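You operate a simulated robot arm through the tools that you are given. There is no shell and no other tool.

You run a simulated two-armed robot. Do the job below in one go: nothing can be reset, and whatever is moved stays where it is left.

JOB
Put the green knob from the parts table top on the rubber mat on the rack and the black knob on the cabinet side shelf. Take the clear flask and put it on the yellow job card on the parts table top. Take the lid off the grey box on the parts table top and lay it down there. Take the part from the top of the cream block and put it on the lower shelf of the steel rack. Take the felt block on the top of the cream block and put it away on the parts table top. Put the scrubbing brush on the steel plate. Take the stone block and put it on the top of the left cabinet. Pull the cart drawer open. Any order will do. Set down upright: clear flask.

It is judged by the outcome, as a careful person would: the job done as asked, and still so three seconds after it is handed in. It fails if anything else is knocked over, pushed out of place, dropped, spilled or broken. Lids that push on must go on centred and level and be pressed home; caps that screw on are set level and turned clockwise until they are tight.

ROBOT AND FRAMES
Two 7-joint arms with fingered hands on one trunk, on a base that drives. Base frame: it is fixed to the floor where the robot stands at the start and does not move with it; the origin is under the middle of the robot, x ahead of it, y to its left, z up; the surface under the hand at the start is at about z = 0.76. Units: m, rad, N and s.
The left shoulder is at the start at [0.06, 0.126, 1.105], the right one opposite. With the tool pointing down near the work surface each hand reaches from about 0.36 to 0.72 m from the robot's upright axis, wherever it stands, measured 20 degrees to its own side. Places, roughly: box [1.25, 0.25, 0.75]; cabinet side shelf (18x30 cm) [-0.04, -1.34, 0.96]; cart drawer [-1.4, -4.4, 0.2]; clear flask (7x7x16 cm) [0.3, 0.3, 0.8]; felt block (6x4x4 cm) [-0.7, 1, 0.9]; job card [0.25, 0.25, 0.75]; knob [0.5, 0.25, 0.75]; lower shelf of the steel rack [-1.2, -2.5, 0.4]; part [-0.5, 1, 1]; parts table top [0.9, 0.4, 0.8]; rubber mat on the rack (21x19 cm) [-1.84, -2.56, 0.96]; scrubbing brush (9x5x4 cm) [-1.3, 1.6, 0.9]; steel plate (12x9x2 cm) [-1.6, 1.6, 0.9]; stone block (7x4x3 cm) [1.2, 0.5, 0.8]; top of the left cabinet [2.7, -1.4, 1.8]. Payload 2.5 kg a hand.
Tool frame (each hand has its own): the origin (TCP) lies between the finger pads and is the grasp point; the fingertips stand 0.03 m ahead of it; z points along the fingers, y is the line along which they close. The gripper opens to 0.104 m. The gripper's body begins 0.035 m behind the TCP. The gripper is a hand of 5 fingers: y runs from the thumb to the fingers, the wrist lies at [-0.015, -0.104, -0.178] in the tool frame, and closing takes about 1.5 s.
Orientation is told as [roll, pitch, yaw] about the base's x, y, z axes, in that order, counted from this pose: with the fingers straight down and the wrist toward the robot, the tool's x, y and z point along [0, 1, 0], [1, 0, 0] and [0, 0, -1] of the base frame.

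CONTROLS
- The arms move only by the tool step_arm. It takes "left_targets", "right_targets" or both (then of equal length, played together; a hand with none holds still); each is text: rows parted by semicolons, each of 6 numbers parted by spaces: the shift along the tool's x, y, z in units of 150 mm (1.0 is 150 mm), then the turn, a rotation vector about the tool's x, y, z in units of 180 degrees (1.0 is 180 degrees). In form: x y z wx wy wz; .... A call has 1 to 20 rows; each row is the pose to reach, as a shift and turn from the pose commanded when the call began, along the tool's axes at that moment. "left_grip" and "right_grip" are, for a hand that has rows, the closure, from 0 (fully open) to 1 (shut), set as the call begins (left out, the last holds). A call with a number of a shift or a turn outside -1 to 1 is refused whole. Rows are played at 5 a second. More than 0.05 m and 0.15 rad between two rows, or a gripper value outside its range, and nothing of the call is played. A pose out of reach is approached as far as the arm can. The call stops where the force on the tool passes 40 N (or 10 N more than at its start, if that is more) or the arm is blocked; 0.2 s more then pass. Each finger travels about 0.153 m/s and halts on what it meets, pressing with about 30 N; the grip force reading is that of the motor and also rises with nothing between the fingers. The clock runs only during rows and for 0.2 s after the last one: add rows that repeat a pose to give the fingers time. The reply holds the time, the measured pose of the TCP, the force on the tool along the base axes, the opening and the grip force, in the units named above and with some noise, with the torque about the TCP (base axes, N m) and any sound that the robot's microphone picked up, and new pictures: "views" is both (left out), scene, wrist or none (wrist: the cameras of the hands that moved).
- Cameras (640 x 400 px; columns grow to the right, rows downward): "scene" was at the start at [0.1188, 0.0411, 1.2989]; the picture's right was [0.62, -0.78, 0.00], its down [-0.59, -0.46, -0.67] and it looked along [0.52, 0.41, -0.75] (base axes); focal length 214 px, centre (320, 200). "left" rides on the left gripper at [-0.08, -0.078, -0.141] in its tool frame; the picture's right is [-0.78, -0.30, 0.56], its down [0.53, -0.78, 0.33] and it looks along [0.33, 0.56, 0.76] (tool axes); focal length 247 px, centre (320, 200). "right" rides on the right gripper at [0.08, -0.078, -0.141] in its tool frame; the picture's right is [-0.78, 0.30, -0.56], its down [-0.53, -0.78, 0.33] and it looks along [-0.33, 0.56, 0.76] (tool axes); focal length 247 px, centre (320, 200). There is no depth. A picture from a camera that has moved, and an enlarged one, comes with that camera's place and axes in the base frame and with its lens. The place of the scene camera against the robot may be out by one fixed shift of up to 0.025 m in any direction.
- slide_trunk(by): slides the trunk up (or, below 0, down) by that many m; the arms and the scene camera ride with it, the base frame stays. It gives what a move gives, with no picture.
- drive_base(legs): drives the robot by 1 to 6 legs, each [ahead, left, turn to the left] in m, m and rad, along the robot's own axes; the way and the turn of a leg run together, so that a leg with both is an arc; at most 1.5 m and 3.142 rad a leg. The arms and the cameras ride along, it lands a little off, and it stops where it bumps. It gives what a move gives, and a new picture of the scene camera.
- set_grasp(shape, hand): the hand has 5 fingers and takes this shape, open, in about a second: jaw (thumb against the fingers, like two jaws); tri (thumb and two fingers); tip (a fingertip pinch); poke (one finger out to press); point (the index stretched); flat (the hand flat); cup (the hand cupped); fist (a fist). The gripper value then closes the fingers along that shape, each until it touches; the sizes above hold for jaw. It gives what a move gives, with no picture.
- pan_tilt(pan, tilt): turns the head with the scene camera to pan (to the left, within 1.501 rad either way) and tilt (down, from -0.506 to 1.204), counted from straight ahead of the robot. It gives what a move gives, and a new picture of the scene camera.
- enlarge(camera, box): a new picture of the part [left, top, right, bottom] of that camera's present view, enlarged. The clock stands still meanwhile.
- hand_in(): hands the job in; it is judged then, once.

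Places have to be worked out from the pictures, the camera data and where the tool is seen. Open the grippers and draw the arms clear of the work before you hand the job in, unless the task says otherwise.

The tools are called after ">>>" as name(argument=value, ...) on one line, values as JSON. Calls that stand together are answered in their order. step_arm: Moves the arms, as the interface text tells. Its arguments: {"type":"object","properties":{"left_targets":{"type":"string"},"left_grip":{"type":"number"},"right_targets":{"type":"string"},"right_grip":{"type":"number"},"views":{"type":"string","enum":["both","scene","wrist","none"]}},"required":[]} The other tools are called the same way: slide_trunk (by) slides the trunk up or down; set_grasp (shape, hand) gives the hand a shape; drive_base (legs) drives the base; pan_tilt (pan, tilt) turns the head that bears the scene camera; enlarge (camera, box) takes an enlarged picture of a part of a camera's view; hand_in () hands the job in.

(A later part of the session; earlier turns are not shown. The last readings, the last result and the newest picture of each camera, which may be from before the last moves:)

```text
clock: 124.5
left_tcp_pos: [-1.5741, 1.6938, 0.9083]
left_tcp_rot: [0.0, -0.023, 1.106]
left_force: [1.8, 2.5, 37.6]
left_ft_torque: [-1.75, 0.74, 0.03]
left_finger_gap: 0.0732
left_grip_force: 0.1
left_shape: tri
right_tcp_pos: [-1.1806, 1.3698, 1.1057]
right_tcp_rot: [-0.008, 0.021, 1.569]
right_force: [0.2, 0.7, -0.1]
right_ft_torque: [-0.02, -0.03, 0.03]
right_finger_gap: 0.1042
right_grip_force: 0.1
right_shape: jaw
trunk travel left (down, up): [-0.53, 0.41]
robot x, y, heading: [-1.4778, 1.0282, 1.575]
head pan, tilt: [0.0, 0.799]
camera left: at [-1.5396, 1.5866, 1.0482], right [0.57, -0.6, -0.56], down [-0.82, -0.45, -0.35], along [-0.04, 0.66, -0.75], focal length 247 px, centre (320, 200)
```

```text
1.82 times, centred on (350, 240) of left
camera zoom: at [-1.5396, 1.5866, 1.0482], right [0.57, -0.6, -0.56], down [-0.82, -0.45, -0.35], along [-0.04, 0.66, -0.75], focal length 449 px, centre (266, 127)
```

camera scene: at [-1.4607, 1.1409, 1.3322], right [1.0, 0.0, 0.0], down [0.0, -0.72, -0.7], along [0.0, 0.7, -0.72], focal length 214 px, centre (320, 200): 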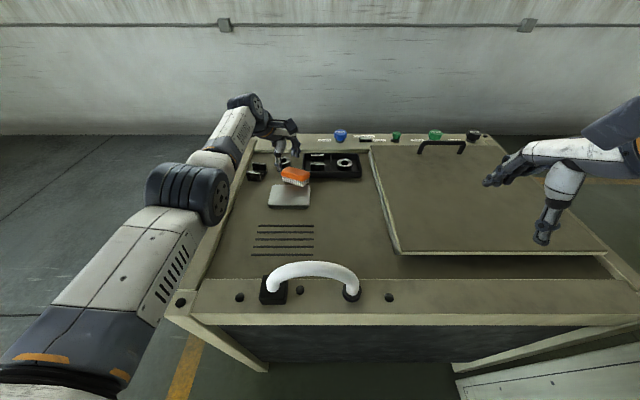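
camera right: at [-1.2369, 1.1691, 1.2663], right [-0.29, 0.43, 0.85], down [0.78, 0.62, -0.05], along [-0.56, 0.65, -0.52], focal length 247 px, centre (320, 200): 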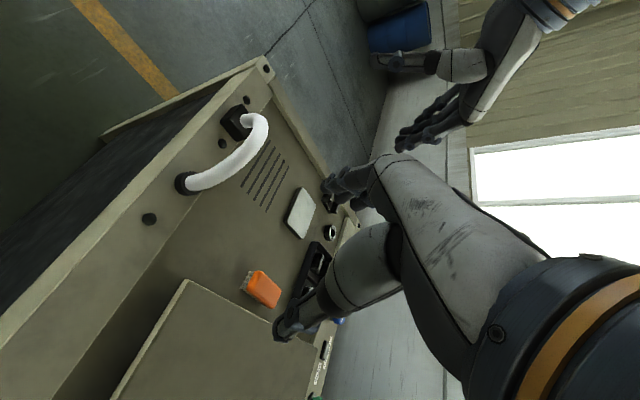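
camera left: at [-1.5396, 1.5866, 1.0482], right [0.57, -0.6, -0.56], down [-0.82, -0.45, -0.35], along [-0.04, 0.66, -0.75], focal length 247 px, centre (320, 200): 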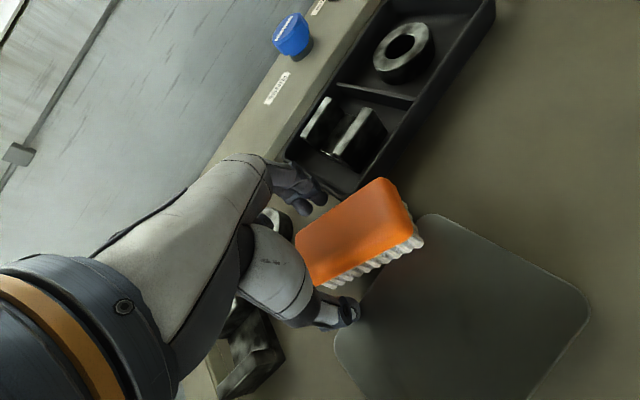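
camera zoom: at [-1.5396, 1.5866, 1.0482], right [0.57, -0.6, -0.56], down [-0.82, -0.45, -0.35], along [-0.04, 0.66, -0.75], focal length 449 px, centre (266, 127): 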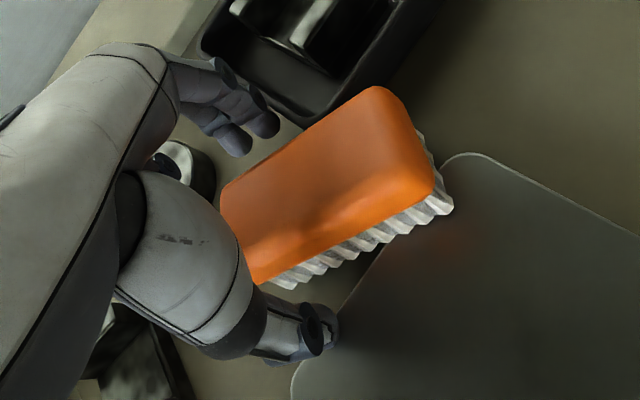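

The thumb tip has landed on the plate's top (force acts at the thumb). I ease up 5 mm and close the fingers on the brush from here.

>>> step_arm(left_targets="0 0 -0.035 0 0 0; 0 0 -0.035 0 0 0", views="none")

>>> step_arm(left_targets="0 0 0 0 0 0; 0 0 0 0 0 0; 0 0 0 0 0 0; 0 0 0 0 0 0; 0 0 0 0 0 0; 0 0 0 0 0 0; 0 0 0 0 0 0", left_grip=1, views="wrist")

>>> enlarge(camera="scene", box=[240, 120, 360, 210])

```text
clock: 125.1
left_tcp_pos: [-1.5754, 1.6937, 0.9072]
left_tcp_rot: [-0.001, -0.011, 1.105]
left_force: [1.8, 3.0, 26.6]
left_ft_torque: [-1.11, 0.47, 0.02]
left_finger_gap: 0.072
left_grip_force: 0.1
left_shape: tri
right_tcp_pos: [-1.1811, 1.3704, 1.1038]
right_tcp_rot: [-0.008, 0.023, 1.568]
right_force: [0.1, -0.5, 0.4]
right_ft_torque: [-0.02, 0.02, 0.01]
right_finger_gap: 0.1038
right_grip_force: 0.0
right_shape: jaw
trunk travel left (down, up): [-0.53, 0.41]
robot x, y, heading: [-1.4773, 1.0292, 1.569]
head pan, tilt: [0.0, 0.799]
```

```text
clock: 126.7
left_tcp_pos: [-1.5749, 1.6928, 0.9075]
left_tcp_rot: [0.001, -0.011, 1.105]
left_force: [-1.1, -4.4, 27.3]
left_ft_torque: [-1.41, 0.59, 0.04]
left_finger_gap: 0.0369
left_grip_force: 30.5
left_shape: tri
right_tcp_pos: [-1.1808, 1.369, 1.1043]
right_tcp_rot: [-0.01, 0.022, 1.569]
right_force: [-0.5, -0.1, 0.2]
right_ft_torque: [0.0, 0.02, 0.01]
right_finger_gap: 0.1039
right_grip_force: 0.0
right_shape: jaw
trunk travel left (down, up): [-0.53, 0.41]
robot x, y, heading: [-1.4783, 1.0285, 1.574]
head pan, tilt: [0.0, 0.799]
camera left: at [-1.5405, 1.5863, 1.049], right [0.56, -0.61, -0.56], down [-0.82, -0.45, -0.34], along [-0.05, 0.65, -0.76], focal length 247 px, centre (320, 200)
```

left: 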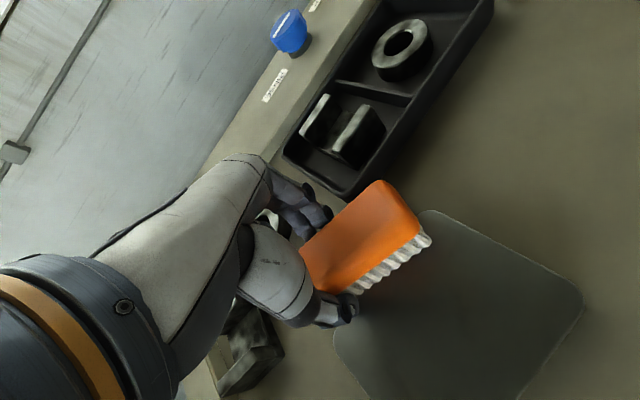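

```text
4.44 times, centred on (300, 165) of scene
camera zoom: at [-1.4603, 1.1369, 1.3328], right [1.0, 0.0, 0.0], down [0.0, -0.71, -0.7], along [0.0, 0.7, -0.71], focal length 953 px, centre (409, 356)
```

zoom: 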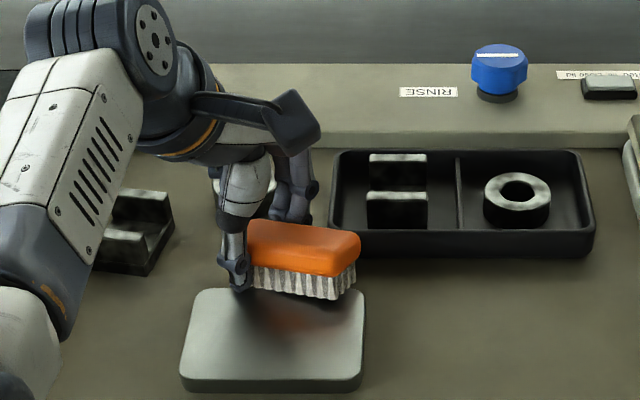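

Gripped (gap 3.7 cm). I lift slowly and check.

>>> step_arm(left_targets="0 0 -0.08 0 0 0; 0 0 -0.16 0 0 0; 0 0 -0.26 0 0 0; 0 0 -0.4 0 0 0; 0 0 -0.4 0 0 0", views="wrist")

>>> enlarge(camera="scene", box=[240, 120, 360, 210])

```text
clock: 127.9
left_tcp_pos: [-1.576, 1.6936, 0.9602]
left_tcp_rot: [-0.007, 0.001, 1.106]
left_force: [1.1, 0.2, -1.5]
left_ft_torque: [0.01, 0.02, 0.01]
left_finger_gap: 0.0363
left_grip_force: 30.4
left_shape: tri
right_tcp_pos: [-1.1803, 1.3736, 1.1035]
right_tcp_rot: [-0.009, 0.026, 1.57]
right_force: [-0.2, -0.2, -0.1]
right_ft_torque: [0.01, -0.06, -0.06]
right_finger_gap: 0.1041
right_grip_force: 0.1
right_shape: jaw
trunk travel left (down, up): [-0.53, 0.41]
robot x, y, heading: [-1.4786, 1.0325, 1.57]
head pan, tilt: [0.0, 0.799]
camera left: at [-1.5415, 1.5889, 1.1028], right [0.56, -0.61, -0.55], down [-0.82, -0.46, -0.33], along [-0.05, 0.64, -0.76], focal length 247 px, centre (320, 200)
```

left: 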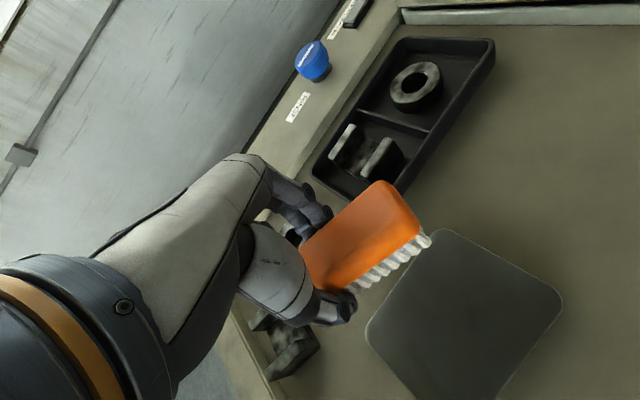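

```text
4.44 times, centred on (300, 165) of scene
camera zoom: at [-1.4607, 1.1403, 1.3323], right [1.0, 0.0, 0.0], down [0.0, -0.72, -0.7], along [0.0, 0.7, -0.72], focal length 953 px, centre (409, 356)
```

zoom: 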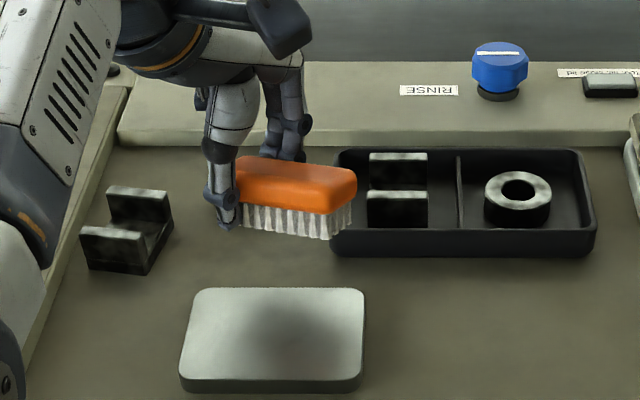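

The brush is held level. I turn it parallel to the plate and carry it back over the plate's centre.

>>> step_arm(left_targets="-0.03 -0.12 0 0 0 -0.032; -0.055 -0.245 0 0 0 -0.064; -0.083 -0.366 0 0 0 -0.096; -0.11 -0.487 0 0 0 -0.127; -0.11 -0.487 0 0 0 -0.127; -0.11 -0.487 0 0 0 -0.127", views="wrist")

>>> enlarge(camera="scene", box=[240, 120, 360, 210])

```text
clock: 129.3
left_tcp_pos: [-1.5944, 1.6204, 0.9603]
left_tcp_rot: [-0.005, 0.003, 1.507]
left_force: [-0.2, -0.4, -0.4]
left_ft_torque: [-0.01, -0.01, 0.0]
left_finger_gap: 0.0363
left_grip_force: 29.8
left_shape: tri
right_tcp_pos: [-1.1811, 1.3724, 1.1024]
right_tcp_rot: [-0.008, 0.023, 1.569]
right_force: [-0.1, -0.1, 0.7]
right_ft_torque: [0.03, 0.01, 0.03]
right_finger_gap: 0.1037
right_grip_force: 0.1
right_shape: jaw
trunk travel left (down, up): [-0.53, 0.41]
robot x, y, heading: [-1.48, 1.0259, 1.568]
head pan, tilt: [0.0, 0.799]
camera left: at [-1.5204, 1.538, 1.1027], right [0.76, -0.35, -0.55], down [-0.58, -0.74, -0.33], along [-0.29, 0.57, -0.77], focal length 247 px, centre (320, 200)
```

left: 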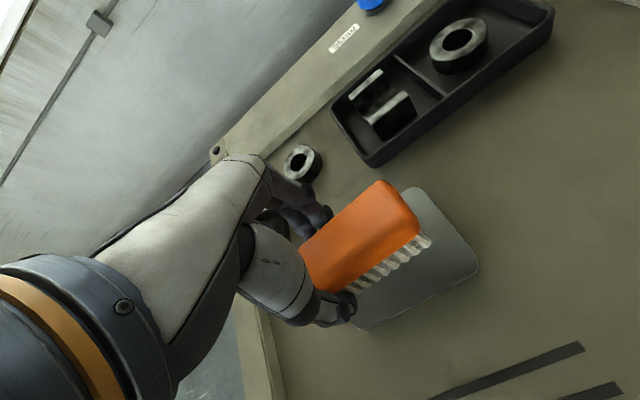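

```text
4.44 times, centred on (300, 165) of scene
camera zoom: at [-1.4607, 1.1403, 1.3323], right [1.0, 0.0, 0.0], down [0.0, -0.72, -0.7], along [0.0, 0.7, -0.72], focal length 953 px, centre (409, 356)
```

zoom: 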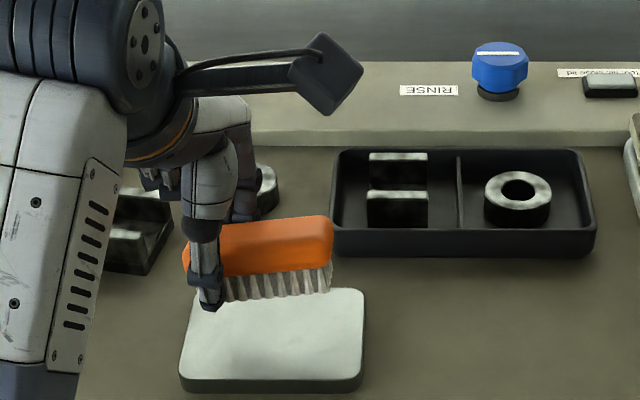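

The brush is centred over the plate now (≈(-1.566, 1.609) vs plate (-1.572, 1.611)). I lower it gently.

>>> step_arm(left_targets="0 0 0.06 0 0 0; 0 0 0.12 0 0 0; 0 0 0.17 0 0 0; 0 0 0.19 0 0 0", views="none")

>>> step_arm(left_targets="0 0 0.015 0 0 0; 0 0 0.03 0 0 0; 0 0 0.04 0 0 0", views="none")

```text
clock: 130.3
left_tcp_pos: [-1.5932, 1.6212, 0.9318]
left_tcp_rot: [-0.006, 0.003, 1.506]
left_force: [0.4, 0.3, -1.3]
left_ft_torque: [0.01, 0.02, 0.01]
left_finger_gap: 0.0365
left_grip_force: 30.0
left_shape: tri
right_tcp_pos: [-1.1804, 1.3733, 1.1031]
right_tcp_rot: [-0.008, 0.024, 1.569]
right_force: [0.2, -0.3, 0.3]
right_ft_torque: [0.0, -0.01, 0.02]
right_finger_gap: 0.1039
right_grip_force: 0.0
right_shape: jaw
trunk travel left (down, up): [-0.53, 0.41]
robot x, y, heading: [-1.4782, 1.03, 1.574]
head pan, tilt: [0.0, 0.799]
```

```text
clock: 131.1
left_tcp_pos: [-1.5935, 1.6212, 0.9257]
left_tcp_rot: [-0.005, 0.003, 1.507]
left_force: [-0.2, -0.4, 0.0]
left_ft_torque: [-0.01, 0.02, 0.02]
left_finger_gap: 0.0363
left_grip_force: 29.9
left_shape: tri
right_tcp_pos: [-1.1809, 1.3719, 1.103]
right_tcp_rot: [-0.01, 0.025, 1.567]
right_force: [-0.4, 1.0, 0.0]
right_ft_torque: [-0.01, -0.01, 0.0]
right_finger_gap: 0.1039
right_grip_force: 0.1
right_shape: jaw
trunk travel left (down, up): [-0.53, 0.41]
robot x, y, heading: [-1.4797, 1.0301, 1.571]
head pan, tilt: [0.0, 0.799]
```

>>> step_arm(left_targets="0 0 0.013 0 0 0; 0 0 0.026 0 0 0; 0 0 0.026 0 0 0", views="wrist")

>>> enlarge(camera="scene", box=[240, 120, 360, 210])

```text
clock: 131.9
left_tcp_pos: [-1.5941, 1.6201, 0.923]
left_tcp_rot: [-0.007, 0.005, 1.505]
left_force: [0.6, -0.4, -1.1]
left_ft_torque: [0.02, 0.05, 0.01]
left_finger_gap: 0.0366
left_grip_force: 29.8
left_shape: tri
right_tcp_pos: [-1.1801, 1.3724, 1.1045]
right_tcp_rot: [-0.009, 0.026, 1.571]
right_force: [-0.9, -0.5, -0.3]
right_ft_torque: [-0.03, 0.01, -0.02]
right_finger_gap: 0.1037
right_grip_force: 0.0
right_shape: jaw
trunk travel left (down, up): [-0.53, 0.41]
robot x, y, heading: [-1.4767, 1.0301, 1.574]
head pan, tilt: [0.0, 0.799]
camera left: at [-1.5208, 1.5382, 1.065], right [0.76, -0.35, -0.55], down [-0.58, -0.74, -0.33], along [-0.29, 0.57, -0.76], focal length 247 px, centre (320, 200)
```

left: 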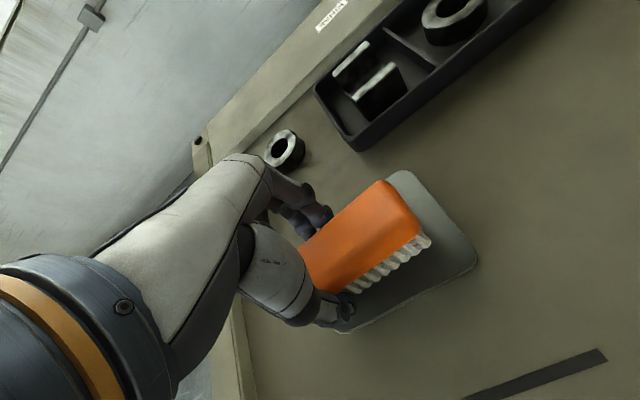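

```text
4.44 times, centred on (300, 165) of scene
camera zoom: at [-1.4607, 1.1403, 1.3323], right [1.0, 0.0, 0.0], down [0.0, -0.72, -0.7], along [0.0, 0.7, -0.72], focal length 953 px, centre (409, 356)
```

zoom: 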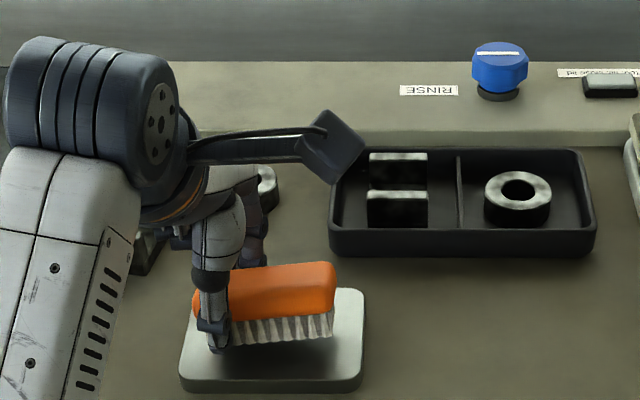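

Very close now. I continue lowering in small steps until contact.

>>> step_arm(left_targets="0 0 0.015 0 0 0; 0 0 0.03 0 0 0; 0 0 0.045 0 0 0", views="none")

>>> step_arm(left_targets="0 0 0.013 0 0 0; 0 0 0.026 0 0 0", views="none")

```text
clock: 132.7
left_tcp_pos: [-1.5924, 1.6211, 0.9188]
left_tcp_rot: [-0.005, -0.003, 1.504]
left_force: [2.5, -2.6, 9.1]
left_ft_torque: [-0.11, 0.06, 0.07]
left_finger_gap: 0.0366
left_grip_force: 29.8
left_shape: tri
right_tcp_pos: [-1.1803, 1.3713, 1.1044]
right_tcp_rot: [-0.008, 0.023, 1.569]
right_force: [-0.2, -0.3, 0.2]
right_ft_torque: [0.01, 0.01, 0.01]
right_finger_gap: 0.1039
right_grip_force: 0.1
right_shape: jaw
trunk travel left (down, up): [-0.53, 0.41]
robot x, y, heading: [-1.4824, 1.0257, 1.57]
head pan, tilt: [0.0, 0.799]
```

```text
clock: 133.3
left_tcp_pos: [-1.5933, 1.62, 0.9161]
left_tcp_rot: [-0.004, -0.007, 1.506]
left_force: [3.3, -2.8, 21.8]
left_ft_torque: [-0.17, 0.06, 0.04]
left_finger_gap: 0.0373
left_grip_force: 29.7
left_shape: tri
right_tcp_pos: [-1.179, 1.3699, 1.1043]
right_tcp_rot: [-0.01, 0.024, 1.569]
right_force: [0.3, -0.8, 0.3]
right_ft_torque: [-0.03, 0.02, -0.02]
right_finger_gap: 0.104
right_grip_force: 0.2
right_shape: jaw
trunk travel left (down, up): [-0.53, 0.41]
robot x, y, heading: [-1.4765, 1.0278, 1.571]
head pan, tilt: [0.0, 0.799]
```

The brush rests firmly on the plate. I ease off slightly and open.

>>> step_arm(left_targets="0 0 -0.015 0 0 0; 0 0 -0.015 0 0 0", views="none")

>>> step_arm(left_targets="0 0 0 0 0 0; 0 0 0 0 0 0; 0 0 0 0 0 0; 0 0 0 0 0 0; 0 0 0 0 0 0; 0 0 0 0 0 0", left_grip=0.2, views="none")

>>> step_arm(left_targets="0 0 -0.1 0 0 0; 0 0 -0.25 0 0 0; 0 0 -0.5 0 0 0; 0 0 -0.8 0 0 0; 0 0 -0.95 0 0 0; 0 0 -0.95 0 0 0", views="both")

>>> enlarge(camera="scene", box=[240, 120, 360, 210])

```text
clock: 133.9
left_tcp_pos: [-1.5935, 1.6203, 0.9171]
left_tcp_rot: [-0.005, -0.003, 1.505]
left_force: [4.4, -0.1, 17.4]
left_ft_torque: [-0.08, 0.0, 0.08]
left_finger_gap: 0.037
left_grip_force: 29.6
left_shape: tri
right_tcp_pos: [-1.1803, 1.37, 1.1038]
right_tcp_rot: [-0.007, 0.021, 1.57]
right_force: [0.7, -0.2, -0.2]
right_ft_torque: [-0.01, 0.0, 0.0]
right_finger_gap: 0.1038
right_grip_force: 0.0
right_shape: jaw
trunk travel left (down, up): [-0.53, 0.41]
robot x, y, heading: [-1.4767, 1.026, 1.574]
head pan, tilt: [0.0, 0.799]
```

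```text
clock: 135.3
left_tcp_pos: [-1.5941, 1.622, 0.9142]
left_tcp_rot: [-0.005, 0.003, 1.506]
left_force: [-0.4, 0.0, -0.5]
left_ft_torque: [-0.01, 0.03, -0.01]
left_finger_gap: 0.0828
left_grip_force: 0.0
left_shape: tri
right_tcp_pos: [-1.1795, 1.3717, 1.1035]
right_tcp_rot: [-0.009, 0.024, 1.568]
right_force: [0.9, 0.4, 0.7]
right_ft_torque: [0.02, 0.01, 0.01]
right_finger_gap: 0.1039
right_grip_force: 0.1
right_shape: jaw
trunk travel left (down, up): [-0.53, 0.41]
robot x, y, heading: [-1.4771, 1.0274, 1.574]
head pan, tilt: [0.0, 0.799]
```

```text
clock: 136.7
left_tcp_pos: [-1.5953, 1.6203, 1.0572]
left_tcp_rot: [-0.004, 0.003, 1.507]
left_force: [-0.7, -0.5, 1.1]
left_ft_torque: [-0.02, -0.01, 0.01]
left_finger_gap: 0.0831
left_grip_force: 0.0
left_shape: tri
right_tcp_pos: [-1.1812, 1.3724, 1.104]
right_tcp_rot: [-0.007, 0.025, 1.569]
right_force: [0.2, -0.1, -0.4]
right_ft_torque: [-0.03, 0.0, -0.02]
right_finger_gap: 0.1038
right_grip_force: 0.1
right_shape: jaw
trunk travel left (down, up): [-0.53, 0.41]
robot x, y, heading: [-1.4789, 1.0298, 1.573]
head pan, tilt: [0.0, 0.799]
camera scene: at [-1.4607, 1.1402, 1.3323], right [1.0, 0.0, 0.0], down [0.0, -0.72, -0.7], along [0.0, 0.7, -0.72], focal length 214 px, centre (320, 200)
camera left: at [-1.5219, 1.5383, 1.1993], right [0.76, -0.35, -0.55], down [-0.58, -0.74, -0.33], along [-0.29, 0.57, -0.77], focal length 247 px, centre (320, 200)
```

scene: 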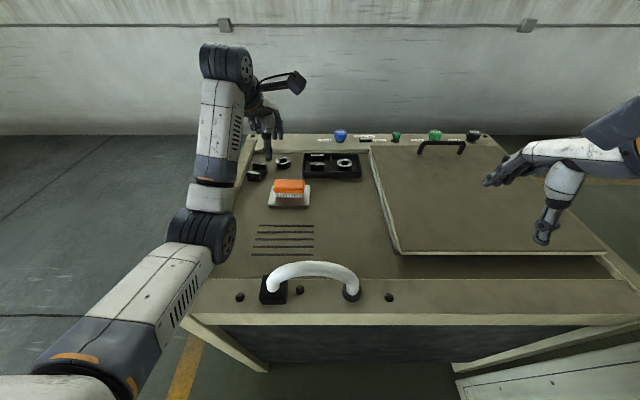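
left: 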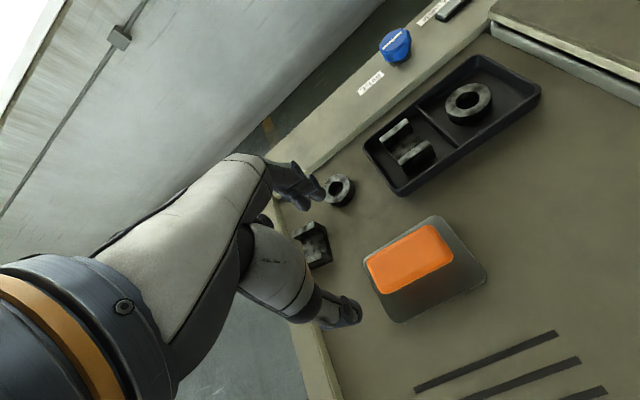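

```text
4.44 times, centred on (300, 165) of scene
camera zoom: at [-1.4607, 1.1402, 1.3323], right [1.0, 0.0, 0.0], down [0.0, -0.72, -0.7], along [0.0, 0.7, -0.72], focal length 953 px, centre (409, 356)
```

zoom: 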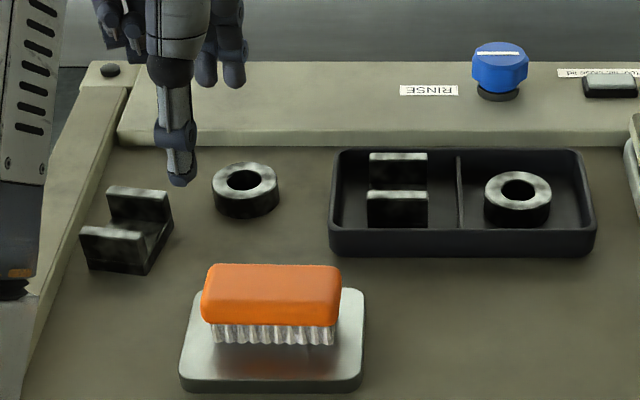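

The brush now sits squarely on the steel plate and nothing else moved. I raise the trunk a bit, back away from the bench and strafe to the cream block.

>>> slide_trunk(by=0.12)

>>> drive_base(legs=[[-0.62, 0, 0], [0, -0.88, 0]])

```text
clock: 138.2
left_tcp_pos: [-1.5954, 1.6209, 1.1757]
left_tcp_rot: [-0.006, 0.003, 1.507]
left_force: [0.3, -0.2, -0.2]
left_ft_torque: [0.0, 0.01, -0.01]
left_finger_gap: 0.083
left_grip_force: 0.0
left_shape: tri
right_tcp_pos: [-1.181, 1.3726, 1.2237]
right_tcp_rot: [-0.008, 0.025, 1.569]
right_force: [0.1, 0.2, 0.0]
right_ft_torque: [0.01, 0.03, 0.0]
right_finger_gap: 0.1039
right_grip_force: 0.0
right_shape: jaw
trunk travel left (down, up): [-0.65, 0.29]
robot x, y, heading: [-1.4771, 1.0243, 1.575]
head pan, tilt: [0.0, 0.799]
```

```text
clock: 145.9
left_tcp_pos: [-0.7083, 1.0029, 1.1758]
left_tcp_rot: [-0.007, 0.004, 1.497]
left_force: [-0.2, -0.9, -0.3]
left_ft_torque: [0.04, -0.01, 0.0]
left_finger_gap: 0.083
left_grip_force: 0.1
left_shape: tri
right_tcp_pos: [-0.2959, 0.7499, 1.2241]
right_tcp_rot: [-0.007, 0.024, 1.561]
right_force: [0.2, -1.4, 0.0]
right_ft_torque: [0.02, 0.01, -0.01]
right_finger_gap: 0.1042
right_grip_force: 0.0
right_shape: jaw
trunk travel left (down, up): [-0.65, 0.29]
robot x, y, heading: [-0.6004, 0.4099, 1.564]
head pan, tilt: [0.0, 0.799]
camera scene: at [-0.5784, 0.5205, 1.4523], right [1.0, -0.01, 0.0], down [-0.01, -0.72, -0.7], along [0.0, 0.7, -0.72], focal length 214 px, centre (320, 200)
```

scene: 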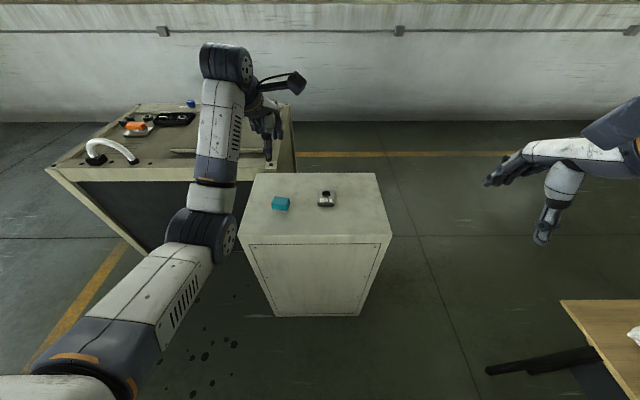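

Felt block and part are clearly visible. I use the left wrist camera, which hovers over the block, to locate them precisely.

>>> enlarge(camera="left", box=[0, 0, 640, 400])

>>> enlarge(camera="scene", box=[230, 160, 400, 260])

```text
1.00 times, centred on (320, 200) of left (not enlarged: the box is as wide or as high as the picture)
camera zoom: at [-0.6363, 0.919, 1.3189], right [0.75, -0.35, -0.55], down [-0.59, -0.74, -0.33], along [-0.29, 0.58, -0.76], focal length 247 px, centre (320, 200)
```

zoom: 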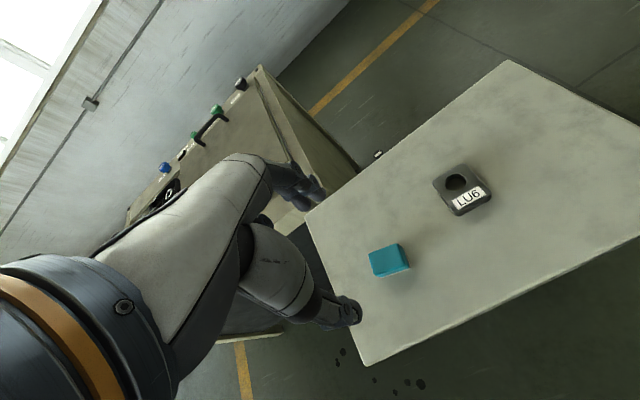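

```text
3.76 times, centred on (315, 210) of scene
camera zoom: at [-0.5784, 0.5205, 1.4523], right [1.0, -0.01, 0.0], down [-0.01, -0.72, -0.7], along [0.0, 0.7, -0.72], focal length 807 px, centre (339, 162)
```

zoom: 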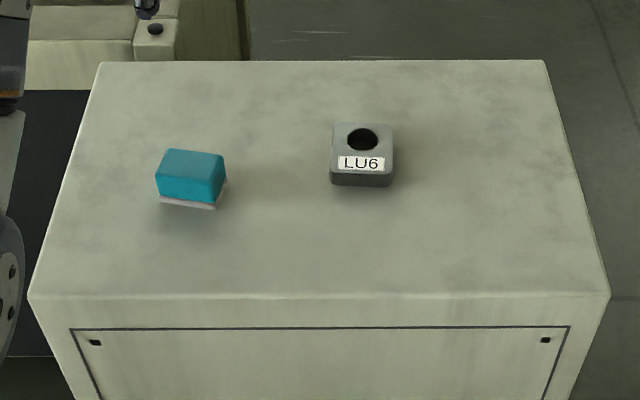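

Triangulated: felt block top centre (-0.731, 1.050, 0.90), part top centre (-0.569, 1.081, 0.90), block top z≈0.86. I drive 6 cm closer, shift the left hand aside, and bring the right hand toward the part.

>>> drive_base(legs=[[0.06, 0, 0]])

>>> step_arm(left_targets="0.2 -0.1 0 0 0 0; 0.4 -0.2 0 0 0 0; 0.6 -0.3 0 0 0 0; 0.8 -0.4 0 0 0 0; 1.0 -0.5 0 0 0 0; 1.0 -0.5 0 0 0 0", right_targets="0.2 0.2 0.03 0 0 0; 0.4 0.4 0.06 0 0 0; 0.6 0.6 0.1 0 0 0; 0.8 0.8 0.13 0 0 0; 1.0 1.0 0.16 0 0 0; 1.0 1.0 0.16 0 0 0", views="both")

```text
clock: 146.9
left_tcp_pos: [-0.7077, 1.062, 1.1766]
left_tcp_rot: [-0.005, 0.003, 1.497]
left_force: [-0.4, -0.1, 0.1]
left_ft_torque: [0.01, -0.04, 0.03]
left_finger_gap: 0.0831
left_grip_force: 0.1
left_shape: tri
right_tcp_pos: [-0.2967, 0.81, 1.2228]
right_tcp_rot: [-0.01, 0.026, 1.561]
right_force: [0.0, -0.4, -0.2]
right_ft_torque: [-0.02, 0.0, 0.02]
right_finger_gap: 0.1039
right_grip_force: 0.0
right_shape: jaw
trunk travel left (down, up): [-0.65, 0.29]
robot x, y, heading: [-0.5951, 0.4672, 1.568]
head pan, tilt: [0.0, 0.799]
camera scene: at [-0.5782, 0.5809, 1.4522], right [1.0, -0.01, 0.0], down [-0.01, -0.72, -0.7], along [0.01, 0.7, -0.72], focal length 214 px, centre (320, 200)
```

scene: 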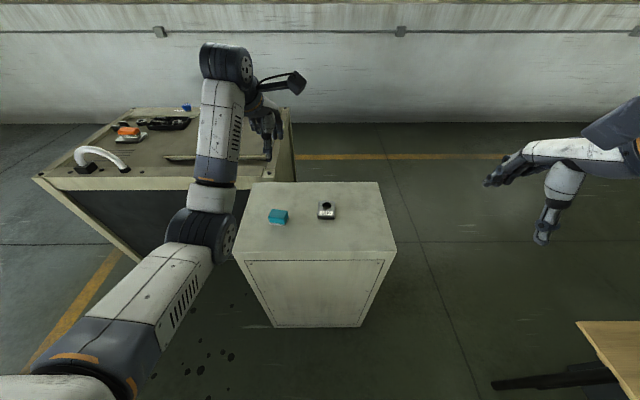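

```text
clock: 148.3
left_tcp_pos: [-0.8628, 0.9973, 1.1764]
left_tcp_rot: [-0.003, 0.004, 1.496]
left_force: [-0.5, -0.3, -0.7]
left_ft_torque: [0.01, 0.04, -0.02]
left_finger_gap: 0.0833
left_grip_force: 0.1
left_shape: tri
right_tcp_pos: [-0.4429, 0.961, 1.1937]
right_tcp_rot: [-0.009, 0.024, 1.56]
right_force: [0.2, -0.7, 1.4]
right_ft_torque: [-0.02, 0.02, -0.04]
right_finger_gap: 0.1037
right_grip_force: 0.0
right_shape: jaw
trunk travel left (down, up): [-0.65, 0.29]
robot x, y, heading: [-0.596, 0.4674, 1.559]
head pan, tilt: [0.0, 0.799]
camera scene: at [-0.5774, 0.5795, 1.4523], right [1.0, -0.01, 0.0], down [-0.01, -0.72, -0.7], along [0.01, 0.7, -0.72], focal length 214 px, centre (320, 200)
camera right: at [-0.5244, 0.8871, 1.3373], right [0.77, 0.3, 0.56], down [0.53, -0.79, -0.31], along [0.35, 0.53, -0.77], focal length 247 px, centre (320, 200)
camera left: at [-0.7903, 0.9143, 1.319], right [0.75, -0.35, -0.55], down [-0.59, -0.74, -0.33], along [-0.29, 0.58, -0.76], focal length 247 px, centre (320, 200)
```

scene: 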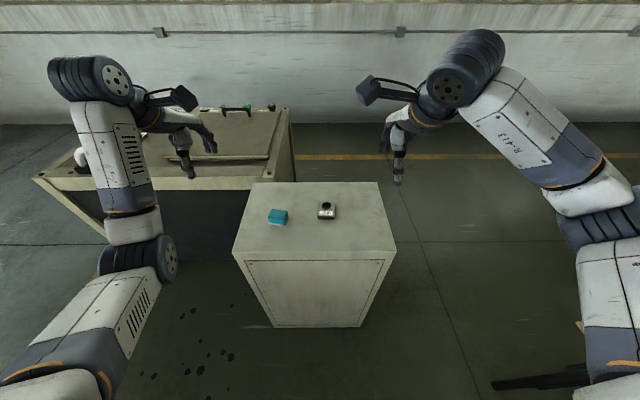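
right: 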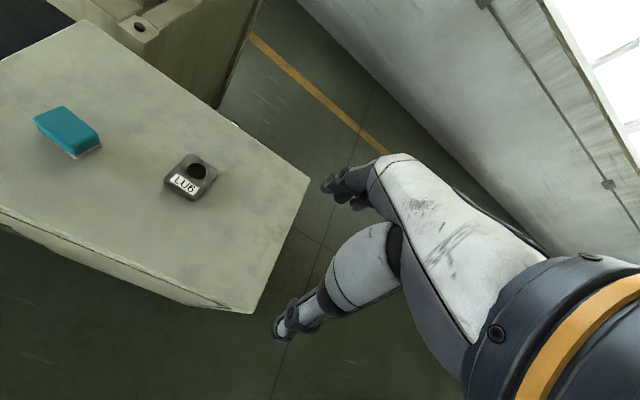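
left: 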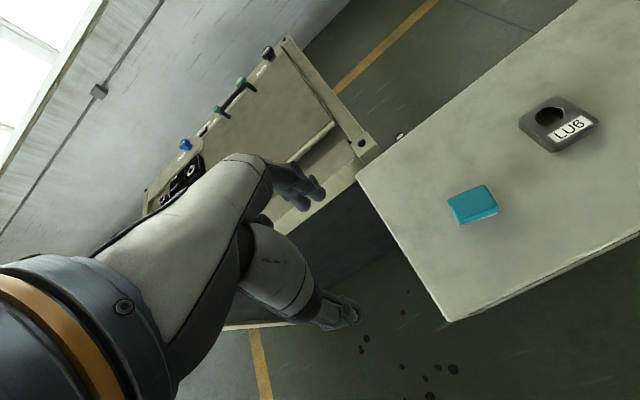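

Right camera confirms the part at (-0.567, 1.081). I move the right hand above it.

>>> step_arm(right_targets="0.2 0.2 0.1 0 0 0; 0.4 0.4 0.2 0 0 0; 0.6 0.6 0.4 0 0 0; 0.827 0.79 0.55 0 0 0; 0.827 0.79 0.8 0 0 0; 0.827 0.79 1.0 0 0 0; 0.827 0.79 1.0 0 0 0", views="wrist")

```text
refused: row 3 steps farther than a row can; nothing moved
```

I even out the step sizes and resend.

>>> step_arm(right_targets="0.2 0.2 0.08 0 0 0; 0.4 0.4 0.18 0 0 0; 0.6 0.6 0.3 0 0 0; 0.827 0.79 0.4 0 0 0; 0.827 0.79 0.7 0 0 0; 0.827 0.79 1.0 0 0 0; 0.827 0.79 1.0 0 0 0", views="wrist")

```text
clock: 149.9
left_tcp_pos: [-0.8634, 0.9968, 1.1767]
left_tcp_rot: [-0.004, 0.004, 1.498]
left_force: [0.3, 0.1, -1.3]
left_ft_torque: [0.02, 0.0, -0.03]
left_finger_gap: 0.083
left_grip_force: 0.0
left_shape: tri
right_tcp_pos: [-0.5641, 1.0743, 1.0395]
right_tcp_rot: [-0.009, 0.025, 1.561]
right_force: [0.1, -0.1, 0.4]
right_ft_torque: [0.04, -0.01, 0.02]
right_finger_gap: 0.1038
right_grip_force: 0.0
right_shape: jaw
trunk travel left (down, up): [-0.65, 0.29]
robot x, y, heading: [-0.5934, 0.4664, 1.561]
head pan, tilt: [0.0, 0.799]
camera right: at [-0.6471, 1.0016, 1.1825], right [0.77, 0.3, 0.56], down [0.53, -0.79, -0.31], along [0.35, 0.53, -0.77], focal length 247 px, centre (320, 200)
```

right: 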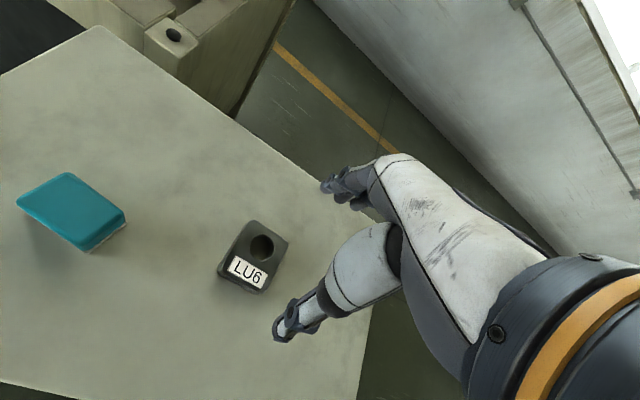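

Part centre (-0.568, 1.083), about 5x6.4 cm. I centre the right hand and lower around it.

>>> step_arm(right_targets="0.03 0.06 0.2 0 0 0; 0.03 0.06 0.4 0 0 0; 0.03 0.06 0.6 0 0 0; 0.03 0.06 0.8 0 0 0; 0.03 0.06 0.9 0 0 0; 0.03 0.06 0.95 0 0 0; 0.03 0.06 0.95 0 0 0", right_grip=0, views="wrist")

>>> enlarge(camera="right", box=[170, 130, 410, 350])

```text
clock: 151.5
left_tcp_pos: [-0.863, 0.9938, 1.1793]
left_tcp_rot: [-0.006, -0.002, 1.498]
left_force: [0.0, 0.5, -0.2]
left_ft_torque: [0.01, 0.04, -0.03]
left_finger_gap: 0.0829
left_grip_force: 0.1
left_shape: tri
right_tcp_pos: [-0.5707, 1.083, 0.9065]
right_tcp_rot: [-0.007, 0.007, 1.565]
right_force: [0.5, -6.0, 37.9]
right_ft_torque: [2.03, -0.3, -0.1]
right_finger_gap: 0.1007
right_grip_force: 0.1
right_shape: jaw
trunk travel left (down, up): [-0.65, 0.29]
robot x, y, heading: [-0.5912, 0.4647, 1.56]
head pan, tilt: [0.0, 0.799]
camera right: at [-0.6517, 1.0067, 1.0489], right [0.77, 0.29, 0.56], down [0.53, -0.78, -0.32], along [0.34, 0.55, -0.76], focal length 247 px, centre (320, 200)
```

right: 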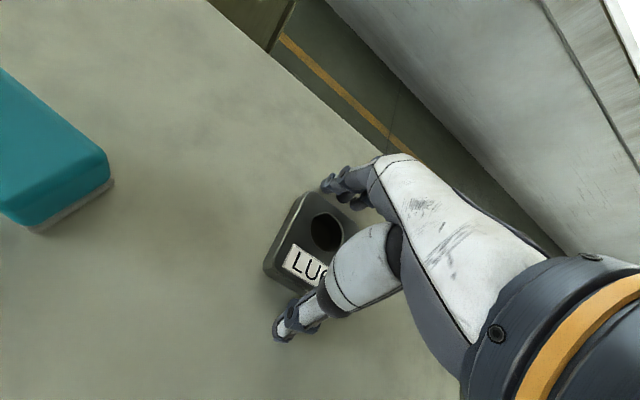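

```text
1.82 times, centred on (290, 240) of right
camera zoom: at [-0.6517, 1.0067, 1.0489], right [0.77, 0.29, 0.56], down [0.53, -0.78, -0.32], along [0.34, 0.55, -0.76], focal length 449 px, centre (374, 127)
```

zoom: 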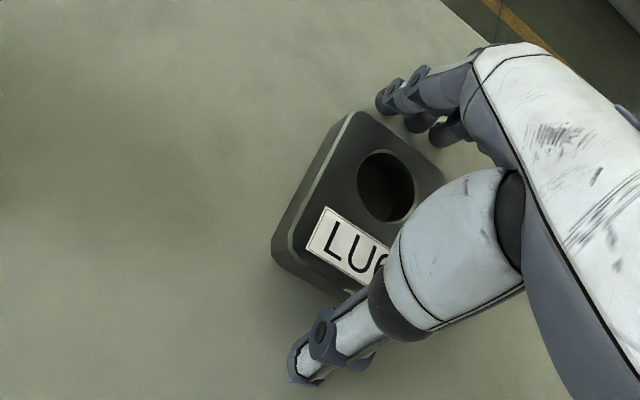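

The far fingertips have touched the block's top (force at +y side). I ease up 5 mm and close on the part.

>>> step_arm(right_targets="0 0 -0.05 0 0 0; 0 0 -0.05 0 0 0", views="none")

>>> step_arm(right_targets="0 0 0 0 0 0; 0 0 0 0 0 0; 0 0 0 0 0 0; 0 0 0 0 0 0; 0 0 0 0 0 0; 0 0 0 0 0 0; 0 0 0 0 0 0", right_grip=1, views="wrist")

```text
clock: 152.1
left_tcp_pos: [-0.8627, 0.9947, 1.1775]
left_tcp_rot: [-0.005, 0.0, 1.498]
left_force: [0.3, -0.7, 0.1]
left_ft_torque: [0.02, 0.02, 0.02]
left_finger_gap: 0.083
left_grip_force: 0.0
left_shape: tri
right_tcp_pos: [-0.5695, 1.0804, 0.9094]
right_tcp_rot: [-0.008, 0.018, 1.56]
right_force: [-0.6, -3.4, 23.2]
right_ft_torque: [1.36, -0.15, 0.05]
right_finger_gap: 0.102
right_grip_force: 0.0
right_shape: jaw
trunk travel left (down, up): [-0.65, 0.29]
robot x, y, heading: [-0.5957, 0.4724, 1.561]
head pan, tilt: [0.0, 0.799]
```

```text
clock: 153.7
left_tcp_pos: [-0.8642, 0.996, 1.1772]
left_tcp_rot: [-0.003, 0.003, 1.498]
left_force: [-0.2, -0.2, 0.7]
left_ft_torque: [0.01, -0.03, 0.01]
left_finger_gap: 0.0832
left_grip_force: 0.0
left_shape: tri
right_tcp_pos: [-0.5695, 1.0823, 0.9103]
right_tcp_rot: [-0.01, 0.015, 1.562]
right_force: [0.3, 5.2, 24.2]
right_ft_torque: [0.77, -0.02, 0.11]
right_finger_gap: 0.0668
right_grip_force: 30.1
right_shape: jaw
trunk travel left (down, up): [-0.65, 0.29]
robot x, y, heading: [-0.5968, 0.4683, 1.565]
head pan, tilt: [0.0, 0.799]
camera right: at [-0.6508, 1.0079, 1.0523], right [0.77, 0.3, 0.56], down [0.53, -0.79, -0.32], along [0.35, 0.54, -0.77], focal length 247 px, centre (320, 200)
```

right: 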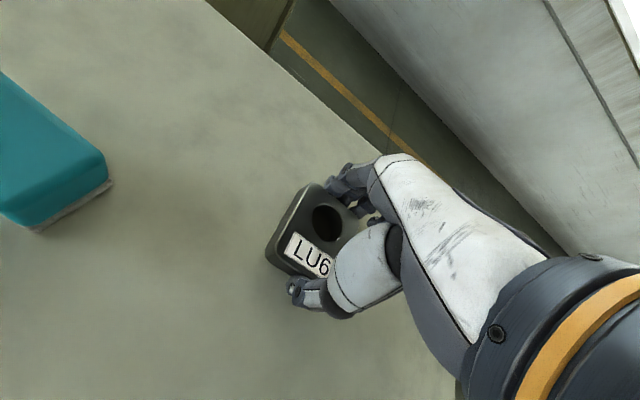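

Gripped at 6.7 cm. I lift and check.

>>> step_arm(right_targets="0 0 -0.1 0 0 0; 0 0 -0.2 0 0 0; 0 0 -0.3 0 0 0; 0 0 -0.45 0 0 0; 0 0 -0.6 0 0 0; 0 0 -0.6 0 0 0", views="both")

```text
clock: 155.1
left_tcp_pos: [-0.8645, 0.9983, 1.1759]
left_tcp_rot: [-0.004, 0.003, 1.499]
left_force: [0.4, -0.3, 0.4]
left_ft_torque: [0.03, -0.01, -0.01]
left_finger_gap: 0.0829
left_grip_force: 0.0
left_shape: tri
right_tcp_pos: [-0.5703, 1.0826, 0.9947]
right_tcp_rot: [-0.008, 0.026, 1.56]
right_force: [0.5, 0.3, -5.1]
right_ft_torque: [-0.04, 0.02, 0.02]
right_finger_gap: 0.066
right_grip_force: 30.4
right_shape: jaw
trunk travel left (down, up): [-0.65, 0.29]
robot x, y, heading: [-0.5987, 0.4673, 1.563]
head pan, tilt: [0.0, 0.799]
camera scene: at [-0.5782, 0.5805, 1.4522], right [1.0, -0.01, 0.0], down [-0.01, -0.72, -0.7], along [0.01, 0.7, -0.72], focal length 214 px, centre (320, 200)
camera right: at [-0.6517, 1.0106, 1.1373], right [0.77, 0.3, 0.56], down [0.53, -0.79, -0.31], along [0.35, 0.53, -0.77], focal length 247 px, centre (320, 200)
```

scene: 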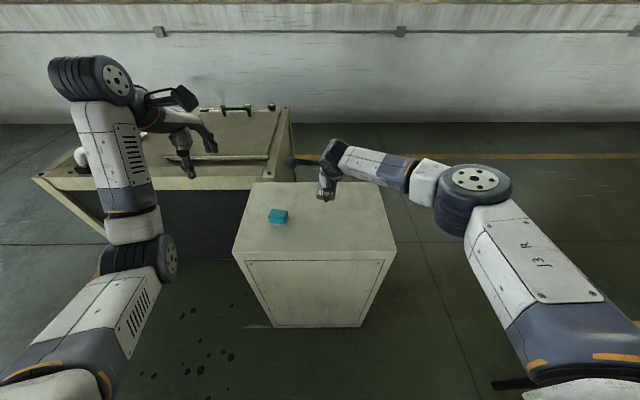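
right: 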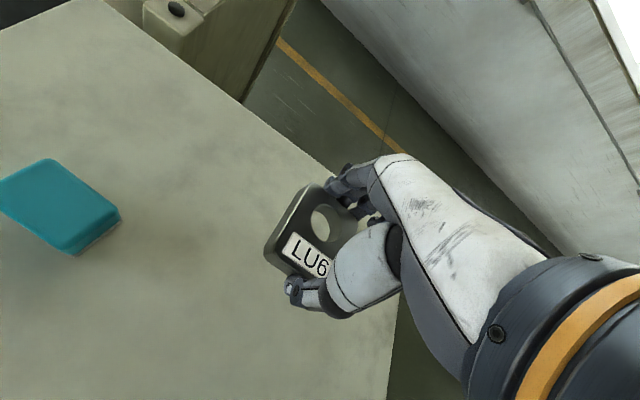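

The part (~0.5 kg) is held. I move the right hand with it away to the right and up, while the left hand comes over the felt block.

>>> step_arm(left_targets="-0.144 0.068 0.1 0 0 0.004; -0.288 0.137 0.25 0 0 0.008; -0.43 0.205 0.4 0 0 0.012; -0.575 0.273 0.55 0 0 0.017; -0.72 0.342 0.7 0 0 0.021; -0.863 0.41 0.85 0 0 0.0255; -0.863 0.41 0.85 0 0 0.0255", right_targets="-0.16 -0.05 -0.1 0 0 0; -0.33 -0.1 -0.2 0 0 0; -0.5 -0.2 -0.3 0 0 0; -0.67 -0.3 -0.4 0 0 0; -0.83 -0.4 -0.5 0 0 0; -1.0 -0.5 -0.6 0 0 0; -1.0 -0.5 -0.6 0 0 0", views="both")

>>> enlarge(camera="left", box=[230, 130, 470, 350])

```text
clock: 156.7
left_tcp_pos: [-0.729, 1.0502, 1.0483]
left_tcp_rot: [-0.004, 0.004, 1.418]
left_force: [-0.4, 0.4, 0.4]
left_ft_torque: [0.02, -0.02, 0.0]
left_finger_gap: 0.083
left_grip_force: 0.1
left_shape: tri
right_tcp_pos: [-0.4225, 1.0102, 1.0891]
right_tcp_rot: [-0.009, 0.028, 1.562]
right_force: [-0.3, -0.5, -4.7]
right_ft_torque: [0.01, -0.01, -0.02]
right_finger_gap: 0.0661
right_grip_force: 29.7
right_shape: jaw
trunk travel left (down, up): [-0.65, 0.29]
robot x, y, heading: [-0.598, 0.4655, 1.562]
head pan, tilt: [0.0, 0.799]
camera scene: at [-0.5785, 0.5805, 1.4522], right [1.0, -0.01, 0.0], down [-0.01, -0.72, -0.7], along [0.01, 0.7, -0.72], focal length 214 px, centre (320, 200)
camera right: at [-0.5034, 0.937, 1.2311], right [0.77, 0.3, 0.56], down [0.53, -0.79, -0.31], along [0.35, 0.53, -0.77], focal length 247 px, centre (320, 200)
camera left: at [-0.6626, 0.9609, 1.1908], right [0.72, -0.41, -0.55], down [-0.65, -0.69, -0.33], along [-0.24, 0.6, -0.77], focal length 247 px, centre (320, 200)
```

scene: 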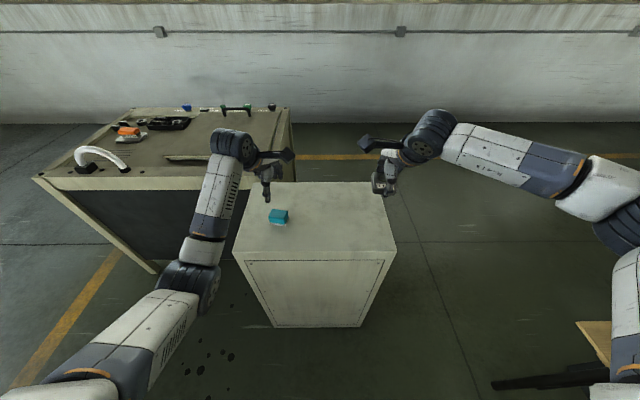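
right: 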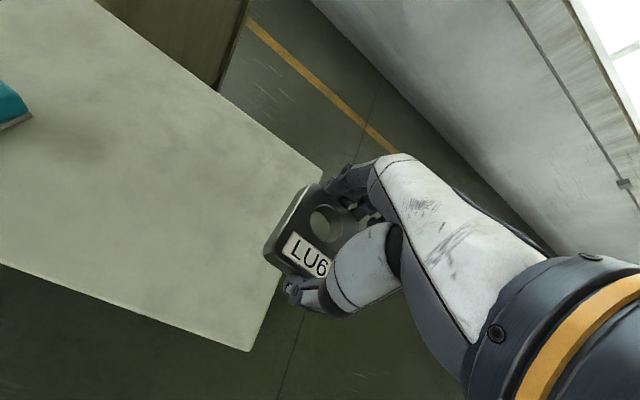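
left: 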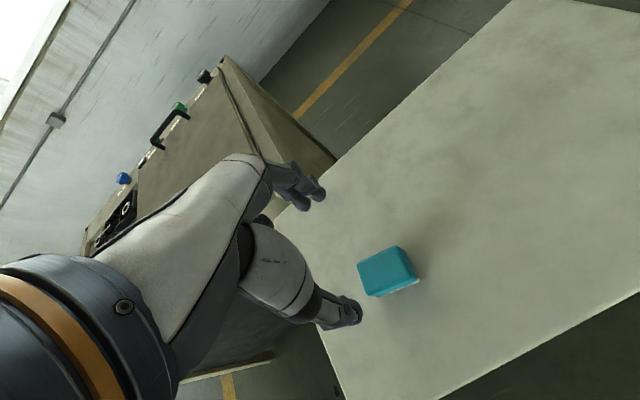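

```text
1.82 times, centred on (350, 240) of left
camera zoom: at [-0.6626, 0.9609, 1.1908], right [0.72, -0.41, -0.55], down [-0.65, -0.69, -0.33], along [-0.24, 0.6, -0.77], focal length 449 px, centre (266, 127)
```

zoom: 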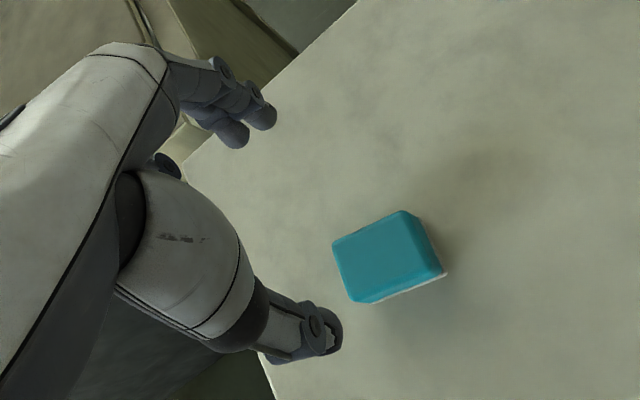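

Felt centre is (-0.732, 1.047), yaw ≈ -11°. I align and lower around it.

>>> step_arm(left_targets="0.017 -0.023 0.2 0 0 0.0127; 0.017 -0.023 0.4 0 0 0.0127; 0.017 -0.023 0.6 0 0 0.0127; 0.017 -0.023 0.8 0 0 0.0127; 0.017 -0.023 0.91 0 0 0.0127; 0.017 -0.023 0.91 0 0 0.0127", left_grip=0.1, views="wrist")

>>> enlarge(camera="left", box=[230, 130, 470, 350])

```text
clock: 158.1
left_tcp_pos: [-0.7318, 1.0455, 0.9116]
left_tcp_rot: [-0.007, 0.003, 1.377]
left_force: [0.1, -0.2, 0.4]
left_ft_torque: [0.0, 0.01, 0.0]
left_finger_gap: 0.0933
left_grip_force: 0.2
left_shape: tri
right_tcp_pos: [-0.4208, 1.0093, 1.0885]
right_tcp_rot: [-0.009, 0.026, 1.559]
right_force: [0.4, 0.9, -4.4]
right_ft_torque: [-0.04, 0.0, 0.0]
right_finger_gap: 0.0663
right_grip_force: 29.6
right_shape: jaw
trunk travel left (down, up): [-0.65, 0.29]
robot x, y, heading: [-0.5952, 0.4655, 1.565]
head pan, tilt: [0.0, 0.799]
camera left: at [-0.6706, 0.9542, 1.0539], right [0.71, -0.44, -0.55], down [-0.67, -0.66, -0.33], along [-0.22, 0.61, -0.76], focal length 247 px, centre (320, 200)
```

left: 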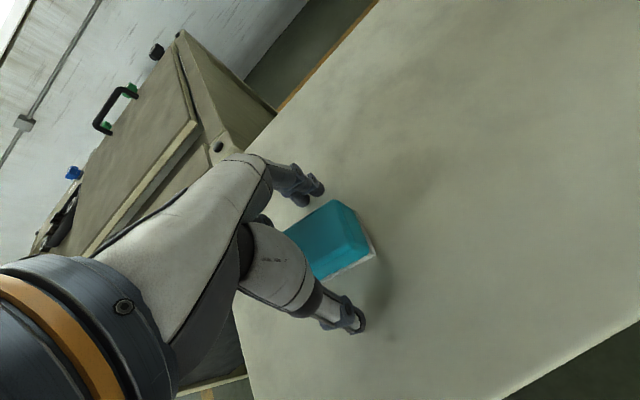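

```text
1.82 times, centred on (350, 240) of left
camera zoom: at [-0.6706, 0.9542, 1.0539], right [0.71, -0.44, -0.55], down [-0.67, -0.66, -0.33], along [-0.22, 0.61, -0.76], focal length 449 px, centre (266, 127)
```

zoom: 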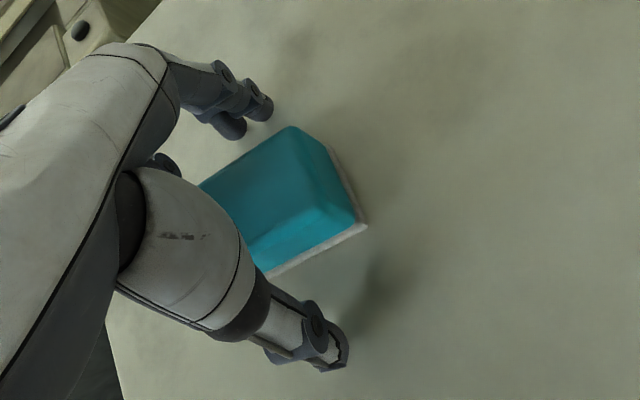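

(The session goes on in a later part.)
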